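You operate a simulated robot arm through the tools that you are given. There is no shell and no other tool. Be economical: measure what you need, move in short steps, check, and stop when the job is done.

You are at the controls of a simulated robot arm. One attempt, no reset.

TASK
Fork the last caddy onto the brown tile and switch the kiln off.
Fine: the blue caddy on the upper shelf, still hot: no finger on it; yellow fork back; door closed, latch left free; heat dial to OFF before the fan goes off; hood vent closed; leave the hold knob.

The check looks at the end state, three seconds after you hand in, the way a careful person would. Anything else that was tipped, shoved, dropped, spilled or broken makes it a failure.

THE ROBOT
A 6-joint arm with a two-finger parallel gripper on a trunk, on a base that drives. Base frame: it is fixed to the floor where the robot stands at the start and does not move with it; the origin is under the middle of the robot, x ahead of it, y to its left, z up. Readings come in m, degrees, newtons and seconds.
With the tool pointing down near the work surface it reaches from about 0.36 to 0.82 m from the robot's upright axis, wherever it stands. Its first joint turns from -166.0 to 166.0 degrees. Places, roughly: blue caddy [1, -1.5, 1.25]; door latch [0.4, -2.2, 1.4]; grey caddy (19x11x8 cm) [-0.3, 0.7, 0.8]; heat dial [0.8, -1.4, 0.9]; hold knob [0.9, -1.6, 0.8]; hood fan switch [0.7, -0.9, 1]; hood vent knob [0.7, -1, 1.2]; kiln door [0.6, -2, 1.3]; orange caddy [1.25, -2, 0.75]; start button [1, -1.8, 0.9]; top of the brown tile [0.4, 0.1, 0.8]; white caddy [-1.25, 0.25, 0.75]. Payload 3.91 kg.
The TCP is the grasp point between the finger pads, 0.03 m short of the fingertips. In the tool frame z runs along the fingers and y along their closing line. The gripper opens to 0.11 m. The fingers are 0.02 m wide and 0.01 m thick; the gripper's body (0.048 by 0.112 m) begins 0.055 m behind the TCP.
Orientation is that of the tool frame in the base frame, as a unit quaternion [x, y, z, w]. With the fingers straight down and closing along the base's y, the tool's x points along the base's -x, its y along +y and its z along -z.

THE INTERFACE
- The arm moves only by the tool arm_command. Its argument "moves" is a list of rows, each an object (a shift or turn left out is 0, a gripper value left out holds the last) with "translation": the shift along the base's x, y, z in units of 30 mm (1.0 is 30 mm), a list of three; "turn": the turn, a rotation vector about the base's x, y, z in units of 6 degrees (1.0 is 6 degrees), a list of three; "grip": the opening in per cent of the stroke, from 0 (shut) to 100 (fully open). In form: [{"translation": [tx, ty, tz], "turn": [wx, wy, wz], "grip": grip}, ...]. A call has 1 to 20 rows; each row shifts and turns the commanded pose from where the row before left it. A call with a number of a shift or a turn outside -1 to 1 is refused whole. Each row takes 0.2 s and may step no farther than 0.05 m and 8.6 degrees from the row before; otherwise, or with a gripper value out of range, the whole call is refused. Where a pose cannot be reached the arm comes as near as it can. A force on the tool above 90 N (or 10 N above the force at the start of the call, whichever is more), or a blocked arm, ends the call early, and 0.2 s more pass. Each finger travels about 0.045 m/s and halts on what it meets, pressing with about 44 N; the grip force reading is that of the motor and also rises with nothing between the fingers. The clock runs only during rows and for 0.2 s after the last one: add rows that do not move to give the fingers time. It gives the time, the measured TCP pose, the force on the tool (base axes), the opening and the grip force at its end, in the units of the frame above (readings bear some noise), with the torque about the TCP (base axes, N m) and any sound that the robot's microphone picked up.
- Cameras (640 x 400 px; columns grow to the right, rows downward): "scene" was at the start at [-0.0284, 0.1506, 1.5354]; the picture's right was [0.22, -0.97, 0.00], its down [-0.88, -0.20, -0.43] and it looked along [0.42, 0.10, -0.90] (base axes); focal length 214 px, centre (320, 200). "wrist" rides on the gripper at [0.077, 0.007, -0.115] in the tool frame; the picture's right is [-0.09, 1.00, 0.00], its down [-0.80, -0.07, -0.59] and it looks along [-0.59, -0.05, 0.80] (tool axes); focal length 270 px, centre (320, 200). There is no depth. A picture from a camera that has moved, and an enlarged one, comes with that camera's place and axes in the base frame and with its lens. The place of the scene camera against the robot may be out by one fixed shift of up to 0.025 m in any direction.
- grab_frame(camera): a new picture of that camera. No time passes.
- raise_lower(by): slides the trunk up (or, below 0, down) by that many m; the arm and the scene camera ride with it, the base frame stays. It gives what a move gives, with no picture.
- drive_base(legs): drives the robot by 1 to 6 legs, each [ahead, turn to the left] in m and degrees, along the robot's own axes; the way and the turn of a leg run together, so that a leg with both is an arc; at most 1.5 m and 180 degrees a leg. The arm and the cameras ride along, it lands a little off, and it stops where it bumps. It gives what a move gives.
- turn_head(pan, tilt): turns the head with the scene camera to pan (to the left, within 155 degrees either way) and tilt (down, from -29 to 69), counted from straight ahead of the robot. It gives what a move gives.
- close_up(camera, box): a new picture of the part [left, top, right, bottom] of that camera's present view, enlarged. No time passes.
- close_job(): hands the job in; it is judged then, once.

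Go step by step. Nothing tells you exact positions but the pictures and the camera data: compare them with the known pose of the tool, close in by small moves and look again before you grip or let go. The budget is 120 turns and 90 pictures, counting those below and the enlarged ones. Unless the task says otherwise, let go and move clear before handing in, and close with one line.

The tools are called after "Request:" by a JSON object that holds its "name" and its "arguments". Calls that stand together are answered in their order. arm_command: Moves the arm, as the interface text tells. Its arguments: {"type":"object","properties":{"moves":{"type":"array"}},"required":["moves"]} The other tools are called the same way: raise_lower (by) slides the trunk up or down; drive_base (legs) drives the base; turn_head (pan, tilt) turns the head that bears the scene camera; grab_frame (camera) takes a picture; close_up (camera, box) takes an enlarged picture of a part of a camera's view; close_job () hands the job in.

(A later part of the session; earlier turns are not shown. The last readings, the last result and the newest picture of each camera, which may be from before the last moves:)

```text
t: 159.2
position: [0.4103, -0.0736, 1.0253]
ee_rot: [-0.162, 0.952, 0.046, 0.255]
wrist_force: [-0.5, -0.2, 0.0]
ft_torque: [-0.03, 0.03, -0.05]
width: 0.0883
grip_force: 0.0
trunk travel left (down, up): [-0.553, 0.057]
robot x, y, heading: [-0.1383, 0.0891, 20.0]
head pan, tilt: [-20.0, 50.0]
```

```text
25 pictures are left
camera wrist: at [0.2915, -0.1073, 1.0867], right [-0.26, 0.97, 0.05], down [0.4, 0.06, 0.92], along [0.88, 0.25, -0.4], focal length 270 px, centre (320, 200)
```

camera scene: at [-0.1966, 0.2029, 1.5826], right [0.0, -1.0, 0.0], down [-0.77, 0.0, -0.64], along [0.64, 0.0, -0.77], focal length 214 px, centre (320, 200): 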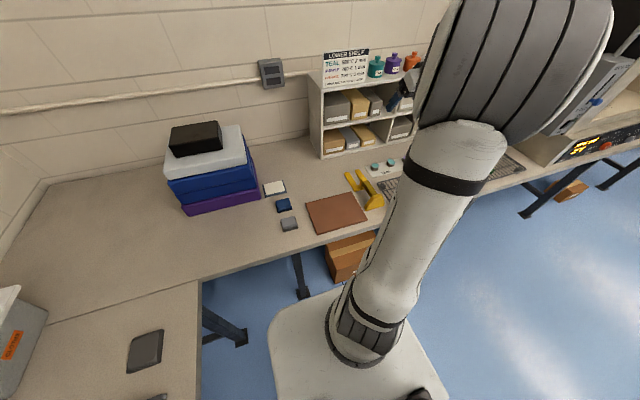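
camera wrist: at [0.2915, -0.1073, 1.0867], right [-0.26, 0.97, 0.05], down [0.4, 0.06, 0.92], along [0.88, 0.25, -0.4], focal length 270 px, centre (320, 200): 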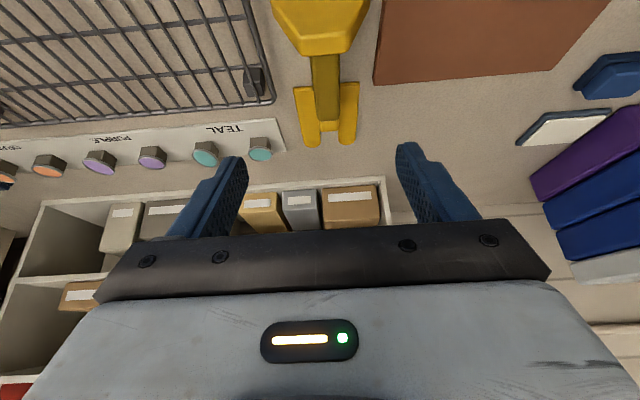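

The bar is centred at about (0.51, -0.031), top z≈0.845, yaw ~19.5°. Approaching along the tool axis to 4 cm short.

Request:
{"name": "arm_command", "arguments": {"moves": [{"translation": [0.59, 0.25, -1], "grip": 62}, {"translation": [0.59, 0.25, -1]}, {"translation": [0.59, 0.25, -1]}, {"translation": [0.59, 0.25, -1]}, {"translation": [0.59, 0.25, -1]}, {"translation": [0, 0, -0.3]}]}}

Request:
{"name": "grab_frame", "arguments": {"camera": "wrist"}}

```text
t: 160.6
position: [0.4984, -0.0341, 0.8653]
ee_rot: [-0.161, 0.952, 0.046, 0.255]
wrist_force: [-0.1, 1.1, -0.2]
ft_torque: [0.0, -0.04, 0.01]
width: 0.0683
grip_force: 0.0
trunk travel left (down, up): [-0.553, 0.057]
robot x, y, heading: [-0.1358, 0.093, 19.8]
head pan, tilt: [-20.0, 50.0]
```

```text
24 pictures are left
camera wrist: at [0.3799, -0.0692, 0.9275], right [-0.26, 0.97, 0.05], down [0.4, 0.06, 0.92], along [0.88, 0.25, -0.4], focal length 270 px, centre (320, 200)
```

wrist: 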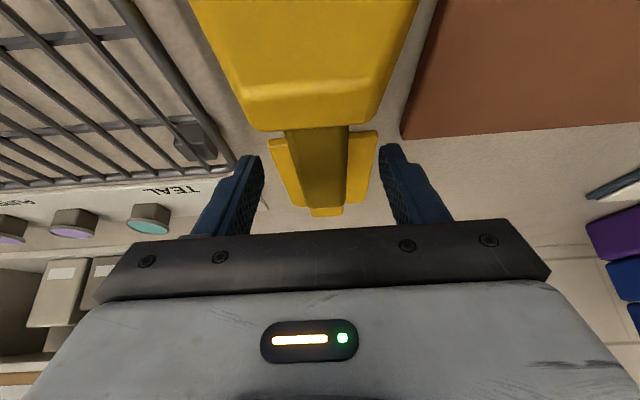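

Bar is centred between the fingers. Final descent and grip.

Request:
{"name": "arm_command", "arguments": {"moves": [{"translation": [0.33, 0.09, -0.54]}, {"translation": [0.33, 0.09, -0.54]}, {"grip": 5}, {}, {}, {}, {}]}}

Request:
{"name": "grab_frame", "arguments": {"camera": "wrist"}}

```text
t: 162.2
position: [0.5179, -0.0301, 0.8308]
ee_rot: [-0.161, 0.952, 0.046, 0.256]
wrist_force: [0.1, 0.4, 0.2]
ft_torque: [-0.01, -0.03, 0.01]
width: 0.0295
grip_force: 43.6
trunk travel left (down, up): [-0.553, 0.057]
robot x, y, heading: [-0.1392, 0.0879, 19.8]
head pan, tilt: [-20.0, 50.0]
```

```text
23 pictures are left
camera wrist: at [0.3989, -0.0651, 0.8931], right [-0.26, 0.97, 0.05], down [0.4, 0.06, 0.92], along [0.88, 0.25, -0.4], focal length 270 px, centre (320, 200)
```

wrist: 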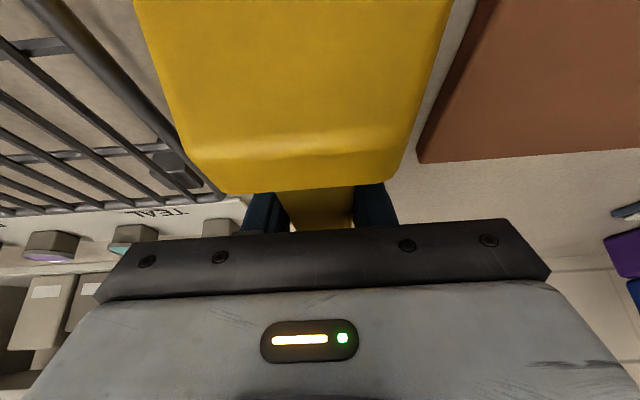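

Gripped. Lifting 15 cm straight up and checking with both readings and the scene camera.

Request:
{"name": "arm_command", "arguments": {"moves": [{"translation": [0, 0, 0.4]}, {"translation": [0, 0, 0.8]}, {"translation": [0, 0, 1]}, {"translation": [0, 0, 1]}, {"translation": [0, 0, 1]}, {"translation": [0, 0, 1]}, {"translation": [0, 0, 1]}, {}]}}

Request:
{"name": "turn_head", "arguments": {"pan": -38, "tilt": 40}}

Request:
{"name": "grab_frame", "arguments": {"camera": "scene"}}

```text
t: 164.0
position: [0.518, -0.0256, 1.0159]
ee_rot: [-0.162, 0.952, 0.046, 0.255]
wrist_force: [-0.9, -0.8, -1.3]
ft_torque: [0.0, 0.02, 0.06]
width: 0.0297
grip_force: 43.6
trunk travel left (down, up): [-0.553, 0.057]
robot x, y, heading: [-0.1378, 0.088, 20.0]
head pan, tilt: [-20.0, 50.0]
```

```text
t: 164.8
position: [0.518, -0.0279, 1.0165]
ee_rot: [-0.162, 0.952, 0.046, 0.255]
wrist_force: [0.5, -0.6, -2.1]
ft_torque: [-0.04, -0.01, 0.01]
width: 0.0294
grip_force: 43.9
trunk travel left (down, up): [-0.553, 0.057]
robot x, y, heading: [-0.1416, 0.0924, 20.1]
head pan, tilt: [-38.0, 40.0]
```

```text
22 pictures are left
camera scene: at [-0.1925, 0.1766, 1.5967], right [-0.31, -0.95, 0.0], down [-0.61, 0.2, -0.77], along [0.73, -0.24, -0.64], focal length 214 px, centre (320, 200)
```

scene: 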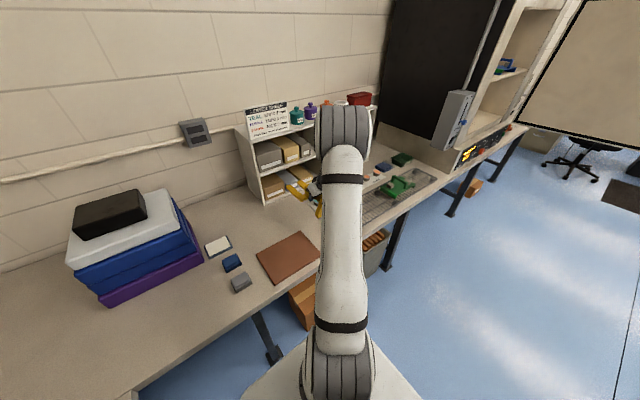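

Fork is held (about 0.15 kg) level. I'll raise and retract it, then drive back to the kiln.

Request:
{"name": "arm_command", "arguments": {"moves": [{"translation": [0, 0, 1]}, {"translation": [0, 0, 1]}, {"translation": [0, 0, 1]}, {"translation": [0, 0, 1]}, {"translation": [0, 0, 1]}, {"translation": [-0.85, -0.31, 0.7]}, {"translation": [-0.85, -0.31, 0.7]}, {"translation": [-0.85, -0.31, 0.7]}, {"translation": [-0.85, -0.31, 0.7]}, {"translation": [-0.85, -0.31, 0.7]}, {"translation": [-0.85, -0.31, 0.7]}]}}

Request:
{"name": "drive_base", "arguments": {"legs": [[-0.45, 0], [0, -90], [1.42, 0], [0, 90]]}}

Request:
{"name": "turn_head", "arguments": {"pan": 0, "tilt": 20}}

Request:
{"name": "grab_frame", "arguments": {"camera": "scene"}}

```text
t: 167.2
position: [0.3661, -0.084, 1.2953]
ee_rot: [-0.161, 0.952, 0.045, 0.256]
wrist_force: [0.3, 0.4, -1.4]
ft_torque: [-0.02, -0.01, -0.03]
width: 0.0295
grip_force: 43.8
trunk travel left (down, up): [-0.553, 0.057]
robot x, y, heading: [-0.1368, 0.0912, 19.9]
head pan, tilt: [-38.0, 40.0]
```

```text
t: 184.6
position: [0.3951, -1.6498, 1.2941]
ee_rot: [-0.152, 0.954, 0.042, 0.256]
wrist_force: [-0.1, 0.4, -1.9]
ft_torque: [-0.04, 0.01, 0.01]
width: 0.0294
grip_force: 44.7
trunk travel left (down, up): [-0.553, 0.057]
robot x, y, heading: [-0.097, -1.4786, 18.6]
head pan, tilt: [-38.0, 40.0]
```

```text
t: 185.7
position: [0.3951, -1.6495, 1.2943]
ee_rot: [-0.152, 0.954, 0.042, 0.257]
wrist_force: [-0.6, -0.9, -2.6]
ft_torque: [-0.01, 0.04, -0.02]
width: 0.0296
grip_force: 43.9
trunk travel left (down, up): [-0.553, 0.057]
robot x, y, heading: [-0.0978, -1.4773, 18.3]
head pan, tilt: [0.0, 20.0]
```

```text
21 pictures are left
camera scene: at [-0.1461, -1.3345, 1.6281], right [0.32, -0.95, 0.0], down [-0.33, -0.11, -0.94], along [0.89, 0.3, -0.34], focal length 214 px, centre (320, 200)
```

scene: 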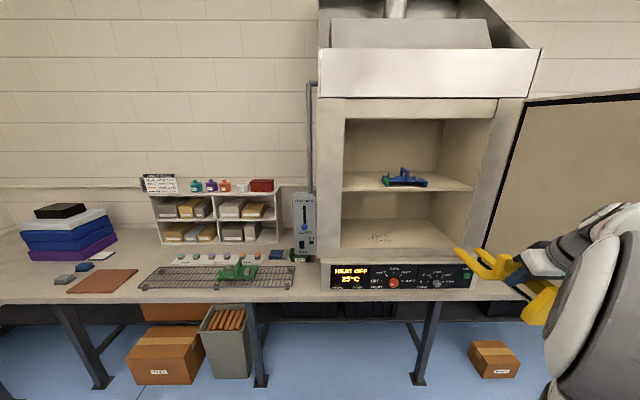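

Fork and caddy are both visible; caddy front spans s≈1.54–1.73 (shelf top z≈1.35). I'll lift the fork to z≈1.46, centre laterally, and drive forward 0.25 m.

Request:
{"name": "raise_lower", "arguments": {"by": 0.05}}

Request:
{"name": "arm_command", "arguments": {"moves": [{"translation": [-0.15, 0.4, 0.85], "turn": [0, 0, 0.14]}, {"translation": [-0.15, 0.4, 0.85], "turn": [0, 0, 0.14]}, {"translation": [-0.15, 0.4, 0.85]}, {"translation": [-0.15, 0.4, 0.85]}, {"translation": [0, 0, 0.5]}]}}

Request:
{"name": "drive_base", "arguments": {"legs": [[0.25, 1]]}}

Request:
{"name": "grab_frame", "arguments": {"camera": "scene"}}

```text
t: 186.6
position: [0.3948, -1.6488, 1.3448]
ee_rot: [-0.153, 0.954, 0.043, 0.256]
wrist_force: [-0.1, 1.5, -2.0]
ft_torque: [0.04, -0.01, 0.01]
width: 0.0293
grip_force: 44.3
trunk travel left (down, up): [-0.603, 0.007]
robot x, y, heading: [-0.1012, -1.4788, 18.7]
head pan, tilt: [0.0, 20.0]
```

```text
t: 187.8
position: [0.3772, -1.6023, 1.4615]
ee_rot: [-0.166, 0.951, 0.047, 0.255]
wrist_force: [0.2, 0.1, -1.4]
ft_torque: [0.0, 0.02, -0.01]
width: 0.0297
grip_force: 43.9
trunk travel left (down, up): [-0.603, 0.007]
robot x, y, heading: [-0.1041, -1.4782, 18.5]
head pan, tilt: [0.0, 20.0]
```

```text
t: 189.6
position: [0.6192, -1.5113, 1.46]
ee_rot: [-0.178, 0.949, 0.05, 0.254]
wrist_force: [0.1, -0.4, -1.7]
ft_torque: [0.01, -0.01, -0.02]
width: 0.0298
grip_force: 44.1
trunk travel left (down, up): [-0.603, 0.007]
robot x, y, heading: [0.1412, -1.4007, 19.9]
head pan, tilt: [0.0, 20.0]
```

```text
20 pictures are left
camera scene: at [0.0903, -1.2545, 1.6781], right [0.34, -0.94, 0.0], down [-0.32, -0.12, -0.94], along [0.88, 0.32, -0.34], focal length 214 px, centre (320, 200)
```

scene: 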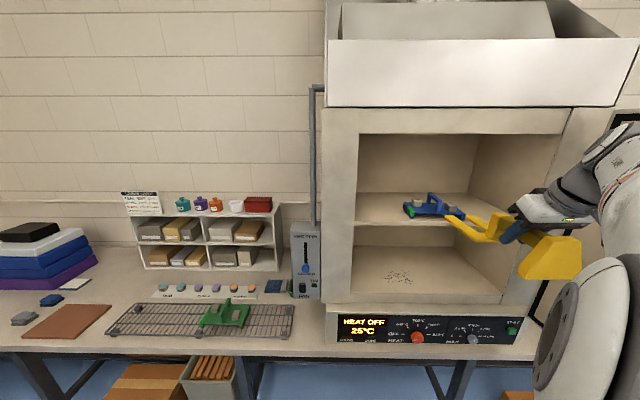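

Zooming in on fork and caddy.

Request:
{"name": "close_up", "arguments": {"camera": "scene", "box": [390, 170, 550, 270]}}

```text
4.00 times, centred on (470, 220) of scene
camera zoom: at [0.0903, -1.2545, 1.6781], right [0.34, -0.94, 0.0], down [-0.32, -0.12, -0.94], along [0.88, 0.32, -0.34], focal length 858 px, centre (-280, 120)
```

zoom: 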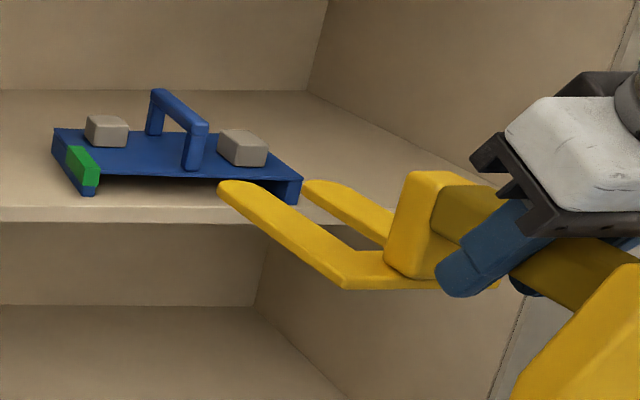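

The fork sits ~6 cm short of the caddy, well aligned. I'll trim the yaw by -4° and advance 4.5 cm, then look again to judge heights.

Request:
{"name": "arm_command", "arguments": {"moves": [{"translation": [0.69, 0.3, 0], "turn": [0, 0, -0.35]}, {"translation": [0.69, 0.3, 0], "turn": [0, 0, -0.35]}, {}]}}

Request:
{"name": "close_up", "arguments": {"camera": "scene", "box": [390, 170, 550, 270]}}

```text
t: 190.4
position: [0.6595, -1.4889, 1.4603]
ee_rot: [-0.143, 0.955, 0.041, 0.257]
wrist_force: [-0.8, 0.3, -1.2]
ft_torque: [-0.04, -0.01, -0.03]
width: 0.0295
grip_force: 43.6
trunk travel left (down, up): [-0.603, 0.007]
robot x, y, heading: [0.1351, -1.3985, 20.1]
head pan, tilt: [0.0, 20.0]
```

```text
4.00 times, centred on (470, 220) of scene
camera zoom: at [0.0888, -1.255, 1.6782], right [0.34, -0.94, 0.0], down [-0.32, -0.12, -0.94], along [0.88, 0.32, -0.34], focal length 858 px, centre (-280, 120)
```

zoom: 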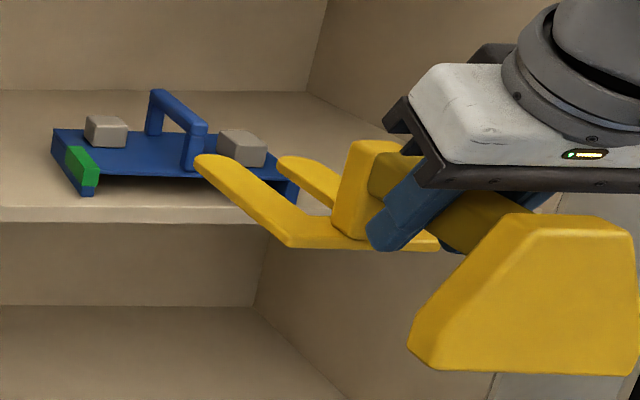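

Tine tips are just in front of the plate edge and about 2.5 cm high. Lowering 2.5 cm so they come into the gap under the plate.

Request:
{"name": "arm_command", "arguments": {"moves": [{"translation": [0, 0, -0.4]}, {"translation": [0, 0, -0.4]}, {}]}}

Request:
{"name": "close_up", "arguments": {"camera": "scene", "box": [395, 180, 491, 240]}}

```text
t: 191.2
position: [0.6578, -1.4909, 1.4353]
ee_rot: [-0.142, 0.955, 0.04, 0.257]
wrist_force: [1.3, -0.2, -1.7]
ft_torque: [-0.04, -0.03, 0.01]
width: 0.0297
grip_force: 44.0
trunk travel left (down, up): [-0.603, 0.007]
robot x, y, heading: [0.1418, -1.4005, 20.1]
head pan, tilt: [0.0, 20.0]
```

```text
6.67 times, centred on (443, 210) of scene
camera zoom: at [0.0889, -1.2549, 1.6781], right [0.34, -0.94, 0.0], down [-0.32, -0.12, -0.94], along [0.88, 0.32, -0.34], focal length 1430 px, centre (-500, 133)
```

zoom: 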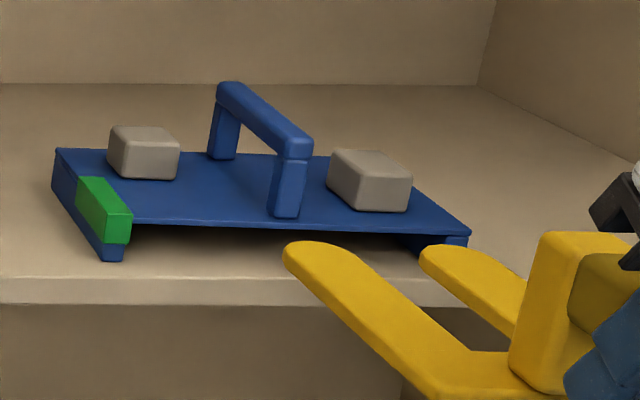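

The gap under the plate is only ~13 mm, and the tines are ~14 mm above the shelf. I'll trim left 6 mm, advance 2 cm so tips are over the shelf lip, and lower carefully 9 mm.

Request:
{"name": "arm_command", "arguments": {"moves": [{"translation": [0.62, 0.44, 0], "turn": [0, 0, 0.25]}, {"translation": [0, 0, -0.15]}, {"translation": [0, 0, -0.15]}, {}]}}

Request:
{"name": "close_up", "arguments": {"camera": "scene", "box": [395, 180, 491, 240]}}

```text
t: 192.2
position: [0.6767, -1.4779, 1.4289]
ee_rot: [-0.154, 0.954, 0.043, 0.255]
wrist_force: [0.0, -0.2, -1.7]
ft_torque: [0.01, -0.01, -0.01]
width: 0.0297
grip_force: 44.6
trunk travel left (down, up): [-0.603, 0.007]
robot x, y, heading: [0.1388, -1.3985, 20.2]
head pan, tilt: [0.0, 20.0]
```

```text
6.67 times, centred on (443, 210) of scene
camera zoom: at [0.0886, -1.255, 1.6781], right [0.34, -0.94, 0.0], down [-0.32, -0.12, -0.94], along [0.88, 0.32, -0.34], focal length 1430 px, centre (-500, 133)
```

zoom: 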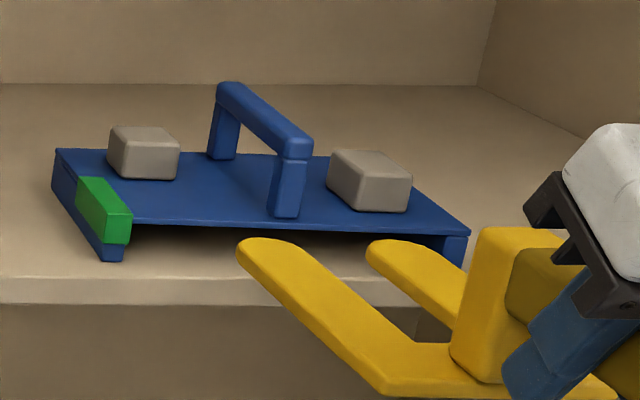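

Clearer now: gap ~17 mm, tines centred within 7 mm and nearly at the right height. Lowering in 2 mm steps to feel the shelf.

Request:
{"name": "arm_command", "arguments": {"moves": [{"translation": [0, 0, -0.07]}, {"translation": [0, 0, -0.07]}, {"translation": [0, 0, -0.07]}, {}]}}

```text
t: 193.2
position: [0.6771, -1.4778, 1.4217]
ee_rot: [-0.154, 0.953, 0.043, 0.256]
wrist_force: [0.2, 0.5, -1.0]
ft_torque: [-0.01, 0.0, -0.02]
width: 0.0297
grip_force: 43.9
trunk travel left (down, up): [-0.603, 0.007]
robot x, y, heading: [0.1408, -1.3978, 20.0]
head pan, tilt: [0.0, 20.0]
```

Request:
{"name": "arm_command", "arguments": {"moves": [{"translation": [0, 0, -0.07]}, {"translation": [0, 0, -0.07]}, {}]}}

Request:
{"name": "close_up", "arguments": {"camera": "scene", "box": [395, 180, 491, 240]}}

```text
t: 194.0
position: [0.6783, -1.4772, 1.4172]
ee_rot: [-0.153, 0.953, 0.042, 0.256]
wrist_force: [-0.1, 1.0, -1.6]
ft_torque: [-0.03, 0.02, -0.01]
width: 0.0295
grip_force: 44.5
trunk travel left (down, up): [-0.603, 0.007]
robot x, y, heading: [0.1388, -1.4009, 19.9]
head pan, tilt: [0.0, 20.0]
```

```text
6.67 times, centred on (443, 210) of scene
camera zoom: at [0.0889, -1.2549, 1.6781], right [0.34, -0.94, 0.0], down [-0.32, -0.12, -0.94], along [0.88, 0.32, -0.34], focal length 1430 px, centre (-500, 133)
```

zoom: 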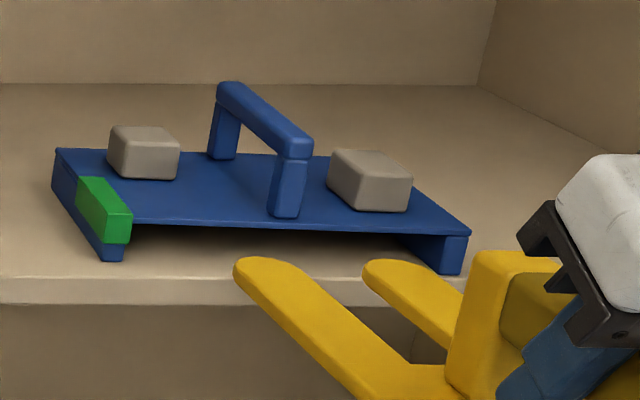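

No contact yet; the tips are level with the gap now. I'll raise 5 mm to mid-gap and advance 3 cm slowly, watching force.

Request:
{"name": "arm_command", "arguments": {"moves": [{"translation": [0, 0, 0.16]}, {"translation": [0.31, 0.11, 0]}, {"translation": [0.31, 0.11, 0]}, {"translation": [0.31, 0.11, 0]}, {}]}}

Request:
{"name": "close_up", "arguments": {"camera": "scene", "box": [395, 180, 491, 240]}}

```text
t: 195.2
position: [0.706, -1.4696, 1.4225]
ee_rot: [-0.154, 0.953, 0.043, 0.256]
wrist_force: [-0.8, -0.7, -1.8]
ft_torque: [0.0, 0.03, 0.02]
width: 0.0297
grip_force: 44.1
trunk travel left (down, up): [-0.603, 0.007]
robot x, y, heading: [0.1391, -1.3981, 19.8]
head pan, tilt: [0.0, 20.0]
```

```text
6.67 times, centred on (443, 210) of scene
camera zoom: at [0.0886, -1.2549, 1.6781], right [0.34, -0.94, 0.0], down [-0.32, -0.12, -0.94], along [0.88, 0.32, -0.34], focal length 1430 px, centre (-500, 133)
```

zoom: 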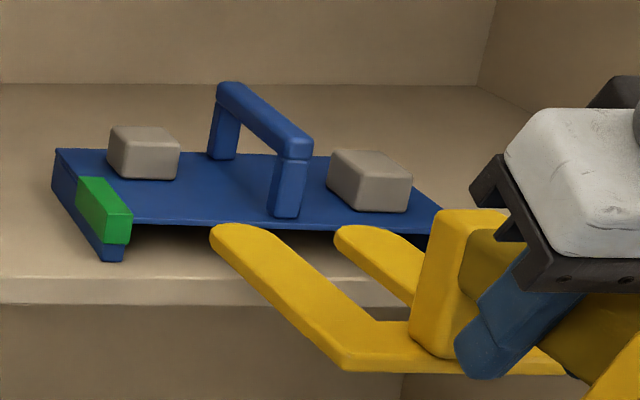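

Tips are right at the plate's front edge but still ~5 mm high; lower 6 mm and advance 2 cm.

Request:
{"name": "arm_command", "arguments": {"moves": [{"translation": [0, 0, -0.2]}, {"translation": [0.2, 0.073, 0]}, {"translation": [0.2, 0.073, 0]}, {"translation": [0.2, 0.073, 0]}, {}]}}

Request:
{"name": "close_up", "arguments": {"camera": "scene", "box": [395, 180, 491, 240]}}

```text
t: 196.4
position: [0.7231, -1.4632, 1.4168]
ee_rot: [-0.154, 0.953, 0.044, 0.256]
wrist_force: [0.5, 0.2, -1.3]
ft_torque: [0.0, 0.02, 0.04]
width: 0.0295
grip_force: 44.0
trunk travel left (down, up): [-0.603, 0.007]
robot x, y, heading: [0.1413, -1.4006, 20.1]
head pan, tilt: [0.0, 20.0]
```

```text
6.67 times, centred on (443, 210) of scene
camera zoom: at [0.0887, -1.255, 1.6781], right [0.34, -0.94, 0.0], down [-0.32, -0.12, -0.94], along [0.88, 0.32, -0.34], focal length 1430 px, centre (-500, 133)
```

zoom: 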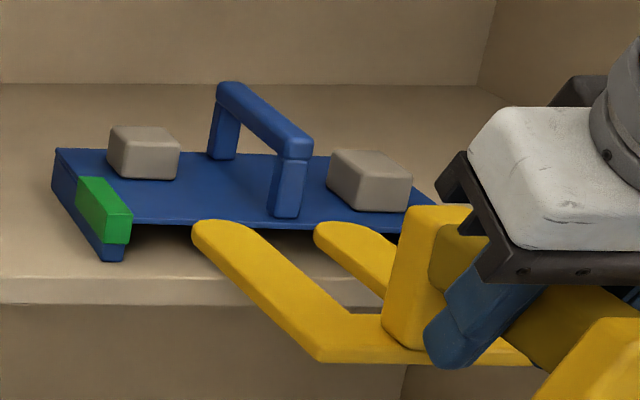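

The tips are still in front of the plate and ~15 mm too high. Lowering 12 mm in small steps with force watch.

Request:
{"name": "arm_command", "arguments": {"moves": [{"translation": [0, 0, -0.1]}, {"translation": [0, 0, -0.1]}, {"translation": [0, 0, -0.1]}, {"translation": [0, 0, -0.1]}, {}]}}

Request:
{"name": "close_up", "arguments": {"camera": "scene", "box": [395, 180, 491, 240]}}

```text
t: 197.6
position: [0.7226, -1.4631, 1.4036]
ee_rot: [-0.155, 0.953, 0.044, 0.256]
wrist_force: [0.5, -0.3, -2.2]
ft_torque: [-0.03, 0.04, 0.02]
width: 0.0297
grip_force: 44.3
trunk travel left (down, up): [-0.603, 0.007]
robot x, y, heading: [0.1377, -1.3981, 19.8]
head pan, tilt: [0.0, 20.0]
```

```text
6.67 times, centred on (443, 210) of scene
camera zoom: at [0.089, -1.2549, 1.6781], right [0.34, -0.94, 0.0], down [-0.32, -0.12, -0.94], along [0.88, 0.32, -0.34], focal length 1430 px, centre (-500, 133)
```

zoom: 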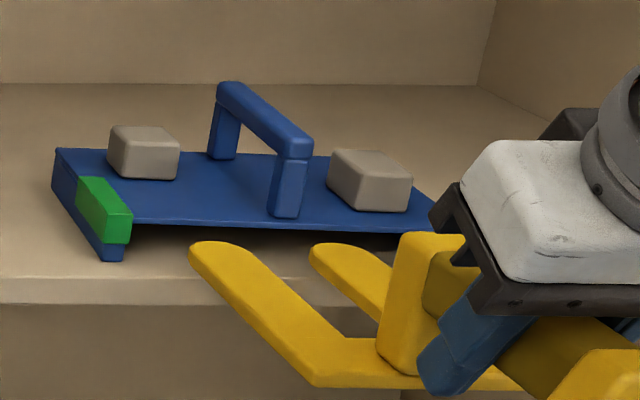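

Tips now fit the gap. Small trims: 3 mm down, 12 mm right, and advance 2 cm.

Request:
{"name": "arm_command", "arguments": {"moves": [{"translation": [0.067, -0.19, -0.1]}, {"translation": [0.067, -0.19, 0]}, {"translation": [0.2, 0.073, 0]}, {"translation": [0.2, 0.073, 0]}, {"translation": [0.2, 0.073, 0]}, {}]}}

Request:
{"name": "close_up", "arguments": {"camera": "scene", "box": [395, 180, 491, 240]}}

```text
t: 199.0
position: [0.7449, -1.4681, 1.4013]
ee_rot: [-0.155, 0.953, 0.044, 0.255]
wrist_force: [-0.3, 0.4, -1.1]
ft_torque: [0.0, 0.0, -0.03]
width: 0.0298
grip_force: 44.2
trunk travel left (down, up): [-0.603, 0.007]
robot x, y, heading: [0.1383, -1.4012, 19.9]
head pan, tilt: [0.0, 20.0]
```

```text
6.67 times, centred on (443, 210) of scene
camera zoom: at [0.0887, -1.2549, 1.6781], right [0.34, -0.94, 0.0], down [-0.32, -0.12, -0.94], along [0.88, 0.32, -0.34], focal length 1430 px, centre (-500, 133)
```

zoom: 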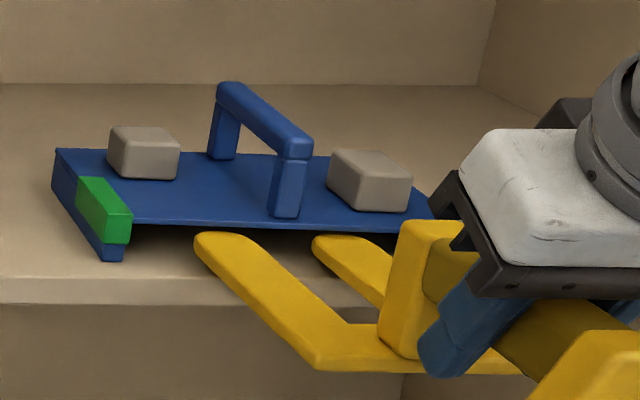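

Still just in front of the plate. Lowering in 2.4 mm steps until light shelf contact for a firm reference.

Request:
{"name": "arm_command", "arguments": {"moves": [{"translation": [0, 0, -0.08]}, {"translation": [0, 0, -0.08]}, {}]}}

Request:
{"name": "arm_command", "arguments": {"moves": [{"translation": [0, 0, -0.08]}, {}]}}

```text
t: 199.8
position: [0.7457, -1.4674, 1.3974]
ee_rot: [-0.154, 0.953, 0.042, 0.256]
wrist_force: [-0.8, 0.4, -1.3]
ft_torque: [0.0, 0.02, 0.01]
width: 0.0295
grip_force: 43.5
trunk travel left (down, up): [-0.603, 0.007]
robot x, y, heading: [0.1412, -1.4001, 19.9]
head pan, tilt: [0.0, 20.0]
```

```text
t: 200.4
position: [0.7454, -1.4679, 1.3934]
ee_rot: [-0.154, 0.953, 0.043, 0.256]
wrist_force: [0.4, -0.1, -3.0]
ft_torque: [0.01, 0.03, -0.01]
width: 0.0297
grip_force: 44.1
trunk travel left (down, up): [-0.603, 0.007]
robot x, y, heading: [0.1412, -1.3965, 20.1]
head pan, tilt: [0.0, 20.0]
```

Request:
{"name": "arm_command", "arguments": {"moves": [{"translation": [0, 0, -0.08]}, {}]}}

Request:
{"name": "close_up", "arguments": {"camera": "scene", "box": [405, 190, 469, 230]}}

```text
t: 201.0
position: [0.745, -1.4676, 1.3916]
ee_rot: [-0.154, 0.953, 0.043, 0.256]
wrist_force: [-0.1, 0.8, -1.9]
ft_torque: [-0.01, 0.01, 0.03]
width: 0.0298
grip_force: 44.1
trunk travel left (down, up): [-0.603, 0.007]
robot x, y, heading: [0.1399, -1.3972, 20.1]
head pan, tilt: [0.0, 20.0]
```

```text
10.00 times, centred on (437, 210) of scene
camera zoom: at [0.089, -1.2549, 1.6781], right [0.34, -0.94, 0.0], down [-0.32, -0.12, -0.94], along [0.88, 0.32, -0.34], focal length 2145 px, centre (-850, 100)
```

zoom: 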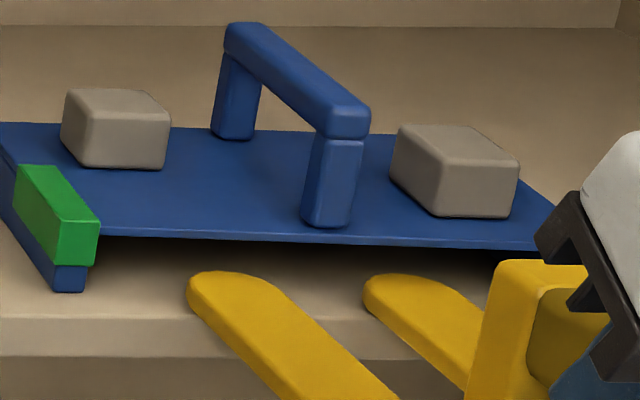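

Now the tips are clearly within the gap's height. Advancing 3 cm.

Request:
{"name": "arm_command", "arguments": {"moves": [{"translation": [0.235, 0.086, 0]}, {"translation": [0.235, 0.086, 0]}, {"translation": [0.235, 0.086, 0]}, {"translation": [0.235, 0.086, 0]}, {}]}}

Request:
{"name": "close_up", "arguments": {"camera": "scene", "box": [395, 180, 491, 240]}}

```text
t: 202.2
position: [0.7727, -1.4581, 1.3906]
ee_rot: [-0.154, 0.953, 0.043, 0.256]
wrist_force: [0.3, -0.3, 0.2]
ft_torque: [-0.01, -0.37, -0.01]
width: 0.0296
grip_force: 43.8
trunk travel left (down, up): [-0.603, 0.007]
robot x, y, heading: [0.1407, -1.3974, 20.0]
head pan, tilt: [0.0, 20.0]
```

```text
6.67 times, centred on (443, 210) of scene
camera zoom: at [0.0888, -1.2549, 1.6782], right [0.34, -0.94, 0.0], down [-0.32, -0.12, -0.94], along [0.88, 0.32, -0.34], focal length 1430 px, centre (-500, 133)
```

zoom: 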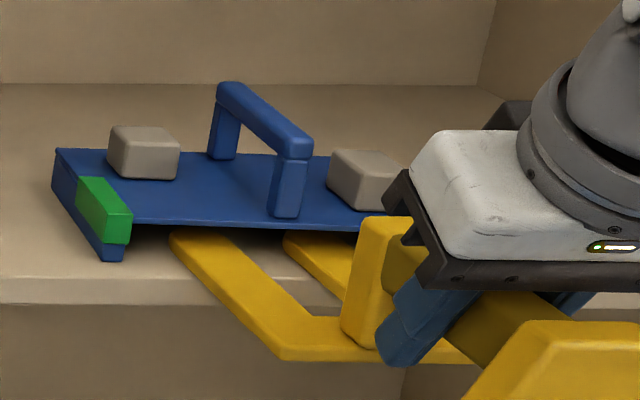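

The tines are under the plate. I feel a slight shelf touch, so raise 2 mm and slide in another 7.5 cm.

Request:
{"name": "arm_command", "arguments": {"moves": [{"translation": [0, 0, 0.07]}, {"translation": [0.335, 0.122, 0]}, {"translation": [0.335, 0.122, 0]}, {"translation": [0.335, 0.122, 0]}, {"translation": [0.335, 0.122, 0]}, {}]}}

```text
t: 203.6
position: [0.8145, -1.4426, 1.3921]
ee_rot: [-0.154, 0.953, 0.042, 0.256]
wrist_force: [0.3, -0.2, -1.2]
ft_torque: [-0.01, 0.04, 0.01]
width: 0.0295
grip_force: 44.2
trunk travel left (down, up): [-0.603, 0.007]
robot x, y, heading: [0.139, -1.3962, 20.2]
head pan, tilt: [0.0, 20.0]
```

Request:
{"name": "arm_command", "arguments": {"moves": [{"translation": [0.31, 0.114, 0]}, {"translation": [0.31, 0.114, 0]}, {"translation": [0.31, 0.114, 0]}, {}]}}

Request:
{"name": "close_up", "arguments": {"camera": "scene", "box": [395, 180, 491, 240]}}

```text
t: 204.6
position: [0.8406, -1.4354, 1.3909]
ee_rot: [-0.156, 0.952, 0.049, 0.257]
wrist_force: [0.1, 0.6, -1.5]
ft_torque: [0.01, 0.02, -0.01]
width: 0.0298
grip_force: 43.9
trunk travel left (down, up): [-0.603, 0.007]
robot x, y, heading: [0.1389, -1.4039, 19.6]
head pan, tilt: [0.0, 20.0]
```

```text
6.67 times, centred on (443, 210) of scene
camera zoom: at [0.0888, -1.2549, 1.6781], right [0.34, -0.94, 0.0], down [-0.32, -0.12, -0.94], along [0.88, 0.32, -0.34], focal length 1430 px, centre (-500, 133)
```

zoom: 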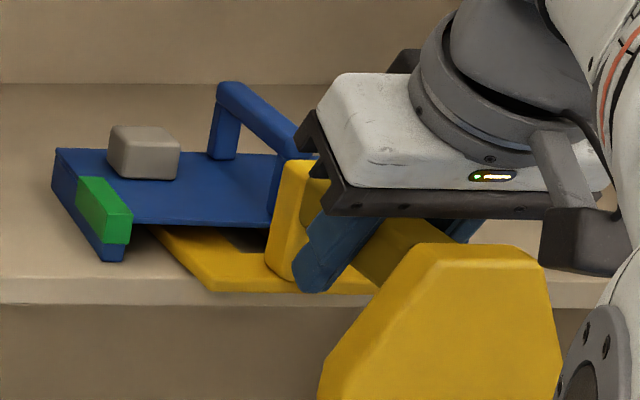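

Nearly fully in, caddy undisturbed. 8 mm more, then lift slowly.

Request:
{"name": "arm_command", "arguments": {"moves": [{"translation": [0.25, 0.09, 0]}, {"translation": [0, 0, 0.15]}, {"translation": [0, 0, 0.15]}, {"translation": [0, 0, 0.15]}, {"translation": [0, 0, 0.15]}, {"translation": [0, 0, 0.15]}, {}]}}

```text
t: 206.2
position: [0.8431, -1.4427, 1.409]
ee_rot: [-0.155, 0.952, 0.048, 0.258]
wrist_force: [-0.8, -1.0, -3.2]
ft_torque: [-0.06, 0.23, 0.0]
width: 0.0299
grip_force: 44.2
out of reach, approached as far as the arm can: row 1, 2, 4, 6
trunk travel left (down, up): [-0.603, 0.007]
robot x, y, heading: [0.1378, -1.4007, 20.1]
head pan, tilt: [0.0, 20.0]
```

Request:
{"name": "arm_command", "arguments": {"moves": [{"translation": [0, 0, 0.15]}, {"translation": [0, 0, 0.15]}, {}]}}

Request:
{"name": "close_up", "arguments": {"camera": "scene", "box": [395, 180, 491, 240]}}

```text
t: 207.0
position: [0.8436, -1.4466, 1.4186]
ee_rot: [-0.156, 0.952, 0.048, 0.258]
wrist_force: [2.0, -0.1, -3.0]
ft_torque: [-0.09, 0.2, -0.01]
width: 0.0298
grip_force: 43.6
out of reach, approached as far as the arm can: row 2
trunk travel left (down, up): [-0.603, 0.007]
robot x, y, heading: [0.141, -1.3993, 20.0]
head pan, tilt: [0.0, 20.0]
```

```text
6.67 times, centred on (443, 210) of scene
camera zoom: at [0.0894, -1.2549, 1.6781], right [0.34, -0.94, 0.0], down [-0.32, -0.12, -0.94], along [0.88, 0.32, -0.34], focal length 1430 px, centre (-500, 133)
```

zoom: 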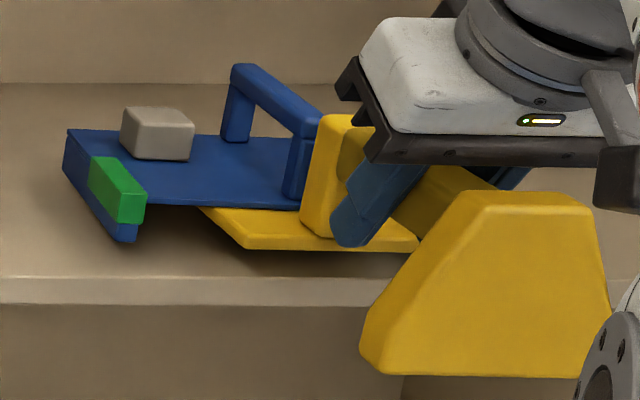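

The caddy is lifted level, ~1 cm clear, on the tines (≈0.15 kg). Backing the base out of the kiln slowly.

Request:
{"name": "drive_base", "arguments": {"legs": [[-0.15, 0], [-0.15, 0]]}}

Request:
{"name": "arm_command", "arguments": {"moves": [{"translation": [-0.4, -0.15, 0.2]}, {"translation": [-0.4, -0.15, 0.2]}, {"translation": [-0.4, -0.15, 0.2]}, {"translation": [-0.4, -0.15, 0.2]}, {"translation": [-0.4, -0.15, 0.2]}, {"translation": [-0.4, -0.15, 0]}, {"translation": [-0.4, -0.15, 0]}, {"translation": [-0.4, -0.15, 0]}, {}]}}

Request:
{"name": "grab_frame", "arguments": {"camera": "scene"}}

```text
t: 209.3
position: [0.5619, -1.5494, 1.4193]
ee_rot: [-0.153, 0.952, 0.048, 0.259]
wrist_force: [-0.6, 0.2, -3.2]
ft_torque: [-0.05, 0.19, 0.0]
width: 0.0294
grip_force: 44.8
trunk travel left (down, up): [-0.603, 0.007]
robot x, y, heading: [-0.1384, -1.5007, 20.2]
head pan, tilt: [0.0, 20.0]
```

```text
t: 211.3
position: [0.4665, -1.5853, 1.4484]
ee_rot: [-0.154, 0.953, 0.047, 0.258]
wrist_force: [0.2, -0.5, -2.9]
ft_torque: [-0.05, 0.23, -0.01]
width: 0.0297
grip_force: 44.2
trunk travel left (down, up): [-0.603, 0.007]
robot x, y, heading: [-0.136, -1.499, 19.7]
head pan, tilt: [0.0, 20.0]
```

```text
6 pictures are left
camera scene: at [-0.1889, -1.3561, 1.6781], right [0.34, -0.94, 0.0], down [-0.32, -0.12, -0.94], along [0.88, 0.32, -0.34], focal length 214 px, centre (320, 200)
```

scene: 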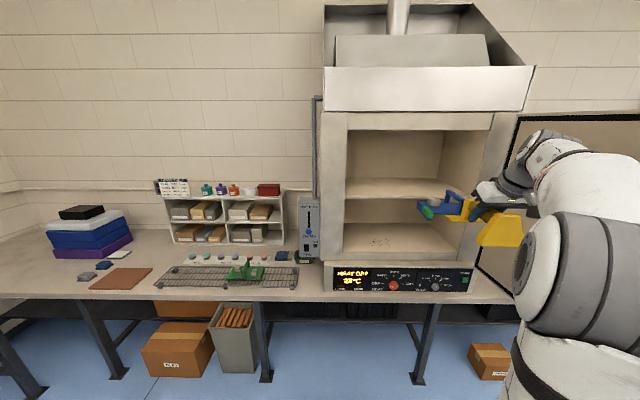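

Caddy rides well. Now driving to the tile side.

Request:
{"name": "drive_base", "arguments": {"legs": [[0, 83], [0.85, 0], [0.797, 0]]}}

Request:
{"name": "drive_base", "arguments": {"legs": [[0, -41], [0, -42]]}}

```text
t: 223.3
position: [-0.389, 0.6881, 1.4487]
ee_rot: [0.754, -0.603, -0.209, -0.159]
wrist_force: [0.5, 0.6, -3.3]
ft_torque: [-0.23, -0.02, 0.02]
width: 0.0296
grip_force: 44.3
trunk travel left (down, up): [-0.603, 0.007]
robot x, y, heading: [-0.533, 0.0917, 103.9]
head pan, tilt: [0.0, 20.0]
```

```text
t: 227.5
position: [0.0741, 0.0246, 1.4497]
ee_rot: [-0.165, 0.95, 0.051, 0.258]
wrist_force: [-1.0, 0.2, -2.9]
ft_torque: [-0.04, 0.18, 0.01]
width: 0.0295
grip_force: 44.3
trunk travel left (down, up): [-0.603, 0.007]
robot x, y, heading: [-0.5426, 0.1214, 21.4]
head pan, tilt: [0.0, 20.0]
```

Still steady. Drive ahead 0.22 m and lower the trunk, then check over the tile.

Request:
{"name": "drive_base", "arguments": {"legs": [[0.22, -1]]}}

Request:
{"name": "raise_lower", "arguments": {"by": -0.25}}

Request:
{"name": "turn_head", "arguments": {"pan": -10, "tilt": 40}}

Request:
{"name": "grab_frame", "arguments": {"camera": "scene"}}

```text
t: 229.2
position: [0.2756, 0.0923, 1.448]
ee_rot: [-0.158, 0.952, 0.049, 0.257]
wrist_force: [-0.1, 0.3, -4.1]
ft_torque: [-0.1, 0.19, 0.01]
width: 0.0297
grip_force: 44.2
trunk travel left (down, up): [-0.603, 0.007]
robot x, y, heading: [-0.3451, 0.2011, 20.0]
head pan, tilt: [0.0, 20.0]
```

```text
t: 231.8
position: [0.2747, 0.0904, 1.199]
ee_rot: [-0.157, 0.952, 0.049, 0.258]
wrist_force: [0.3, 0.2, -2.7]
ft_torque: [-0.07, 0.16, 0.02]
width: 0.0293
grip_force: 44.5
trunk travel left (down, up): [-0.353, 0.257]
robot x, y, heading: [-0.3395, 0.2026, 19.9]
head pan, tilt: [0.0, 20.0]
```

```text
t: 232.6
position: [0.2744, 0.0908, 1.1993]
ee_rot: [-0.158, 0.952, 0.049, 0.259]
wrist_force: [0.6, -0.1, -3.4]
ft_torque: [-0.05, 0.19, -0.02]
width: 0.0298
grip_force: 44.1
trunk travel left (down, up): [-0.353, 0.257]
robot x, y, heading: [-0.3434, 0.2009, 20.0]
head pan, tilt: [-10.0, 40.0]
```

```text
5 pictures are left
camera scene: at [-0.3971, 0.3289, 1.3968], right [0.17, -0.98, 0.0], down [-0.63, -0.11, -0.77], along [0.75, 0.13, -0.64], focal length 214 px, centre (320, 200)
```

scene: 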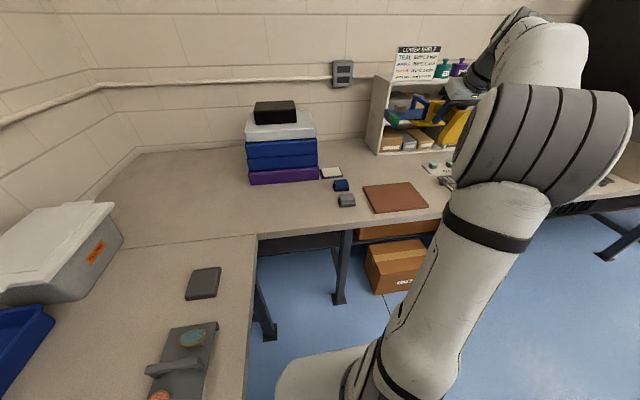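

Target TCP over the tile: about (0.314, 0.098). Lowering slowly to ~2 cm above placement.

Request:
{"name": "arm_command", "arguments": {"moves": [{"translation": [0.11, 0.023, -0.9]}, {"translation": [0.11, 0.023, -0.9]}, {"translation": [0.11, 0.023, -0.9]}, {"translation": [0.11, 0.023, -0.9]}, {"translation": [0.11, 0.023, -0.9]}, {"translation": [0.11, 0.023, -0.9]}, {"translation": [0.11, 0.023, -0.9]}, {"translation": [0.11, 0.023, -0.9]}, {"translation": [0.11, 0.023, -0.9]}, {"translation": [0.11, 0.023, -0.9]}, {"translation": [0.11, 0.023, -0.9]}, {"translation": [0.11, 0.023, -0.9]}, {}]}}

Request:
{"name": "close_up", "arguments": {"camera": "scene", "box": [320, 120, 480, 220]}}

```text
t: 235.4
position: [0.3141, 0.0977, 0.8757]
ee_rot: [-0.159, 0.952, 0.05, 0.258]
wrist_force: [0.2, 0.3, -3.1]
ft_torque: [-0.06, 0.18, 0.03]
width: 0.0296
grip_force: 43.9
trunk travel left (down, up): [-0.353, 0.257]
robot x, y, heading: [-0.3419, 0.2031, 20.2]
head pan, tilt: [-10.0, 40.0]
```

```text
4.00 times, centred on (400, 170) of scene
camera zoom: at [-0.3969, 0.3288, 1.3968], right [0.17, -0.98, 0.0], down [-0.63, -0.11, -0.77], along [0.75, 0.13, -0.64], focal length 858 px, centre (0, 320)
```

zoom: 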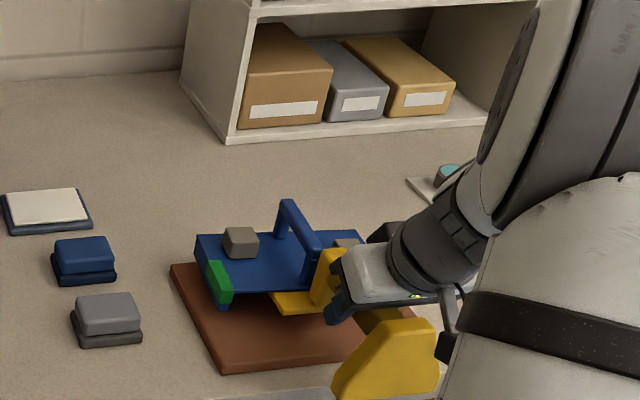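

The caddy is over the tile, slightly to the back; shift 1.2 cm nearer and lower in small steps until the load transfers.

Request:
{"name": "arm_command", "arguments": {"moves": [{"translation": [-0.38, -0.14, 0]}, {"translation": [0, 0, -0.13]}, {"translation": [0, 0, -0.13]}, {"translation": [0, 0, -0.13]}, {"translation": [0, 0, -0.13]}, {}]}}

Request:
{"name": "arm_command", "arguments": {"moves": [{"translation": [0, 0, -0.1]}, {"translation": [0, 0, -0.1]}, {}, {}]}}

```text
t: 236.8
position: [0.3025, 0.0953, 0.8595]
ee_rot: [-0.158, 0.952, 0.05, 0.259]
wrist_force: [-0.3, 0.6, -1.6]
ft_torque: [-0.01, 0.06, 0.0]
width: 0.0297
grip_force: 44.9
trunk travel left (down, up): [-0.353, 0.257]
robot x, y, heading: [-0.3423, 0.204, 20.0]
head pan, tilt: [-10.0, 40.0]
```

```text
t: 237.8
position: [0.3029, 0.0952, 0.8536]
ee_rot: [-0.158, 0.952, 0.049, 0.258]
wrist_force: [-0.1, -0.2, -1.6]
ft_torque: [-0.01, 0.01, 0.01]
width: 0.0295
grip_force: 43.8
trunk travel left (down, up): [-0.353, 0.257]
robot x, y, heading: [-0.346, 0.2022, 20.1]
head pan, tilt: [-10.0, 40.0]
```

Load is on the tile. Withdrawing the tines straight back.

Request:
{"name": "arm_command", "arguments": {"moves": [{"translation": [0, 0, -0.04]}, {"translation": [-0.4, -0.148, 0]}, {"translation": [-0.6, -0.222, 0]}, {"translation": [-0.6, -0.222, 0]}, {"translation": [-0.6, -0.222, 0]}, {"translation": [-0.6, -0.222, 0]}, {"translation": [-0.6, -0.222, 0]}, {"translation": [-0.6, -0.222, 0]}, {"translation": [-0.4, -0.148, 0]}, {}]}}

Request:
{"name": "close_up", "arguments": {"camera": "scene", "box": [320, 120, 480, 220]}}

```text
t: 240.0
position: [0.1715, 0.046, 0.853]
ee_rot: [-0.158, 0.952, 0.049, 0.258]
wrist_force: [0.0, -0.3, -1.0]
ft_torque: [0.01, -0.01, -0.01]
width: 0.0294
grip_force: 44.1
trunk travel left (down, up): [-0.353, 0.257]
robot x, y, heading: [-0.3446, 0.2019, 19.9]
head pan, tilt: [-10.0, 40.0]
```

```text
4.00 times, centred on (400, 170) of scene
camera zoom: at [-0.3974, 0.3289, 1.3967], right [0.17, -0.98, 0.0], down [-0.63, -0.11, -0.77], along [0.75, 0.13, -0.64], focal length 858 px, centre (0, 320)
```

zoom: 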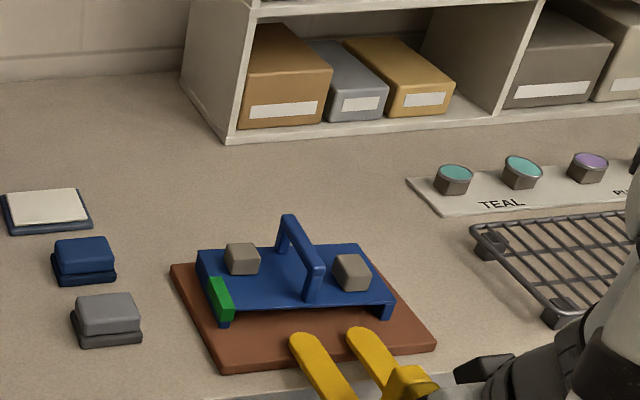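

The caddy stands centred on the tile with both samples, tines free. Now return the fork: lift, raise trunk, drive to the earlier stance.

Request:
{"name": "arm_command", "arguments": {"moves": [{"translation": [-0.3, -0.1, 0.5]}, {"translation": [0, 0, 1]}, {"translation": [0, 0, 1]}, {"translation": [0, 0, 1]}]}}

Request:
{"name": "raise_lower", "arguments": {"by": 0.2}}

Request:
{"name": "drive_base", "arguments": {"legs": [[0, -48], [0.235, 0], [0, 48]]}}

```text
t: 241.0
position: [0.1624, 0.0446, 0.9572]
ee_rot: [-0.159, 0.952, 0.05, 0.258]
wrist_force: [-0.1, -0.1, -0.9]
ft_torque: [0.02, 0.03, -0.02]
width: 0.0296
grip_force: 44.0
trunk travel left (down, up): [-0.353, 0.257]
robot x, y, heading: [-0.3441, 0.2036, 19.8]
head pan, tilt: [-10.0, 40.0]
```

```text
t: 243.2
position: [0.1628, 0.0439, 1.1565]
ee_rot: [-0.158, 0.952, 0.049, 0.259]
wrist_force: [0.6, 0.3, -1.7]
ft_torque: [-0.02, 0.01, 0.03]
width: 0.0297
grip_force: 44.9
trunk travel left (down, up): [-0.553, 0.057]
robot x, y, heading: [-0.3457, 0.2029, 20.0]
head pan, tilt: [-10.0, 40.0]
```

```text
t: 249.2
position: [0.3756, -0.0652, 1.1569]
ee_rot: [-0.157, 0.952, 0.048, 0.259]
wrist_force: [-0.1, -0.7, -2.0]
ft_torque: [-0.05, 0.0, 0.0]
width: 0.0293
grip_force: 44.1
trunk travel left (down, up): [-0.553, 0.057]
robot x, y, heading: [-0.128, 0.0782, 19.2]
head pan, tilt: [-10.0, 40.0]
```

Moving above the original fork spot and lowering.

Request:
{"name": "arm_command", "arguments": {"moves": [{"translation": [0.95, 0.235, 0]}, {"translation": [0.95, 0.235, 0]}, {"translation": [0.95, 0.235, 0]}, {"translation": [0.95, 0.235, 0]}, {"translation": [0.95, 0.235, 0]}, {"translation": [0, 0, -1]}, {"translation": [0, 0, -1]}, {"translation": [0, 0, -1]}, {"translation": [0, 0, -1]}, {"translation": [0, 0, -1]}, {"translation": [0, 0, -1]}, {"translation": [0, 0, -1]}, {"translation": [0, 0, -1]}, {"translation": [0, 0, -1]}, {"translation": [0, 0, -0.6]}, {}]}}

```text
t: 252.6
position: [0.517, -0.0312, 0.8689]
ee_rot: [-0.157, 0.952, 0.049, 0.259]
wrist_force: [0.2, -0.2, -1.2]
ft_torque: [-0.01, 0.04, 0.0]
width: 0.0295
grip_force: 44.4
trunk travel left (down, up): [-0.553, 0.057]
robot x, y, heading: [-0.1283, 0.0838, 19.5]
head pan, tilt: [-10.0, 40.0]
```

Request:
{"name": "arm_command", "arguments": {"moves": [{"translation": [0.03, 0.03, -0.4]}, {"translation": [0, 0, -0.4]}, {"translation": [0, 0, -0.25]}, {"translation": [0, 0, -0.1]}, {"translation": [0, 0, -0.07]}, {}]}}

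```text
t: 254.0
position: [0.5194, -0.0296, 0.8318]
ee_rot: [-0.158, 0.952, 0.049, 0.258]
wrist_force: [0.3, 0.0, 1.1]
ft_torque: [0.07, -0.5, 0.02]
width: 0.0298
grip_force: 43.4
trunk travel left (down, up): [-0.553, 0.057]
robot x, y, heading: [-0.1261, 0.079, 19.3]
head pan, tilt: [-10.0, 40.0]
```

Touchdown at the original height. Opening and retracting along the tool axis.

Request:
{"name": "arm_command", "arguments": {"moves": [{"translation": [0, 0, -0.04]}, {"grip": 62}, {}, {}, {"translation": [-0.3, -0.11, 0.55]}, {"translation": [-0.5, -0.18, 0.9]}, {"translation": [-0.5, -0.18, 0.9]}, {"translation": [-0.5, -0.18, 0.9]}, {"translation": [-0.5, -0.18, 0.9]}, {"translation": [-0.5, -0.18, 0.9]}, {"translation": [-0.5, -0.18, 0.9]}]}}

Request:
{"name": "grab_frame", "arguments": {"camera": "wrist"}}

```text
t: 256.4
position: [0.4174, -0.066, 1.0084]
ee_rot: [-0.157, 0.952, 0.049, 0.259]
wrist_force: [0.3, 0.1, -1.2]
ft_torque: [0.02, 0.01, 0.0]
width: 0.0683
grip_force: 0.0
trunk travel left (down, up): [-0.553, 0.057]
robot x, y, heading: [-0.1239, 0.0795, 19.5]
head pan, tilt: [-10.0, 40.0]
```

```text
2 pictures are left
camera wrist: at [0.2982, -0.1004, 1.0705], right [-0.25, 0.97, 0.06], down [0.39, 0.05, 0.92], along [0.88, 0.25, -0.39], focal length 270 px, centre (320, 200)
```

wrist: 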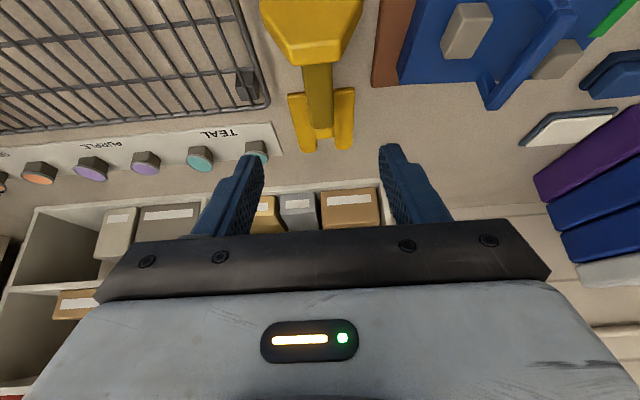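

Fork is back in place and the caddy is fine. Now the door: it stands ~95° open (hinge near s≈2.02, tip at n≈-0.5, s≈2.09, z 0.98–1.70). I'll level the tool, close the fingers, and drive round to the door's outer side.

Request:
{"name": "arm_command", "arguments": {"moves": [{"translation": [-0.3, -0.1, 0.8], "grip": 0}, {"translation": [-0.3, -0.1, 0.8]}, {"translation": [0, 0, 0.6], "turn": [0.342, -0.94, 0]}, {"translation": [0, 0, 0.6], "turn": [0.342, -0.94, 0]}, {"translation": [0, 0, 0.6], "turn": [0.342, -0.94, 0]}, {"translation": [0, 0, 0.6], "turn": [0.342, -0.94, 0]}, {"translation": [0, 0, 0.4], "turn": [0.342, -0.94, 0]}, {"turn": [0.342, -0.94, 0]}, {"turn": [0.342, -0.94, 0]}, {"turn": [0.342, -0.94, 0]}, {"turn": [0.342, -0.94, 0]}, {"turn": [0.342, -0.94, 0]}]}}

Request:
{"name": "drive_base", "arguments": {"legs": [[-0.5, 0], [0, -105], [1.1, 0], [1.02, 0]]}}

```text
t: 259.0
position: [0.4034, -0.0722, 1.1417]
ee_rot: [-0.115, 0.694, 0.131, 0.698]
wrist_force: [0.3, -0.2, -0.3]
ft_torque: [0.03, -0.03, -0.01]
width: 0.0
grip_force: 37.5
trunk travel left (down, up): [-0.553, 0.057]
robot x, y, heading: [-0.1242, 0.0815, 19.0]
head pan, tilt: [-10.0, 40.0]
```

```text
t: 276.5
position: [-0.683, -2.6889, 1.1416]
ee_rot: [0.482, 0.514, -0.474, 0.528]
wrist_force: [0.3, 0.3, 0.4]
ft_torque: [0.0, -0.02, -0.03]
width: 0.0
grip_force: 37.7
trunk travel left (down, up): [-0.553, 0.057]
robot x, y, heading: [-0.3967, -2.2198, -86.1]
head pan, tilt: [-10.0, 40.0]
```

Turning to face the door, then a look.

Request:
{"name": "drive_base", "arguments": {"legs": [[0, 106]]}}

Request:
{"name": "turn_head", "arguments": {"pan": -15, "tilt": 25}}

Request:
{"name": "grab_frame", "arguments": {"camera": "scene"}}

```text
t: 281.4
position: [0.1331, -2.3567, 1.1423]
ee_rot: [-0.125, 0.693, 0.141, 0.696]
wrist_force: [-0.1, 0.6, -0.2]
ft_torque: [0.0, 0.01, 0.0]
width: 0.0
grip_force: 37.2
trunk travel left (down, up): [-0.553, 0.057]
robot x, y, heading: [-0.3902, -2.2412, 19.9]
head pan, tilt: [-10.0, 40.0]
```

```text
t: 282.2
position: [0.1348, -2.358, 1.1414]
ee_rot: [-0.123, 0.693, 0.14, 0.696]
wrist_force: [1.0, -0.2, 0.4]
ft_torque: [0.03, -0.01, 0.01]
width: 0.0
grip_force: 37.8
trunk travel left (down, up): [-0.553, 0.057]
robot x, y, heading: [-0.3916, -2.238, 19.9]
head pan, tilt: [-15.0, 25.0]
```

```text
1 pictures are left
camera scene: at [-0.4364, -2.1194, 1.62], right [0.09, -1.0, 0.0], down [-0.42, -0.04, -0.91], along [0.9, 0.08, -0.42], focal length 214 px, centre (320, 200)
```

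scene: 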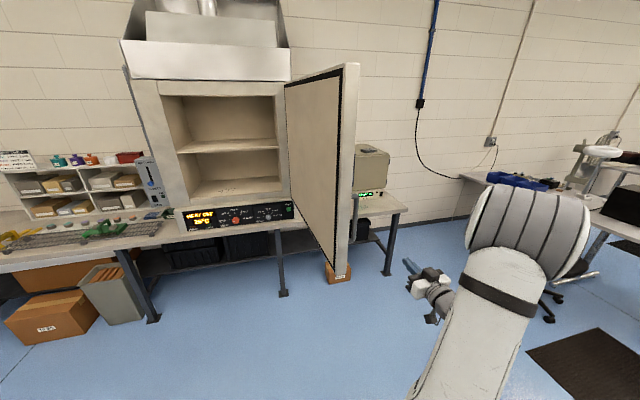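

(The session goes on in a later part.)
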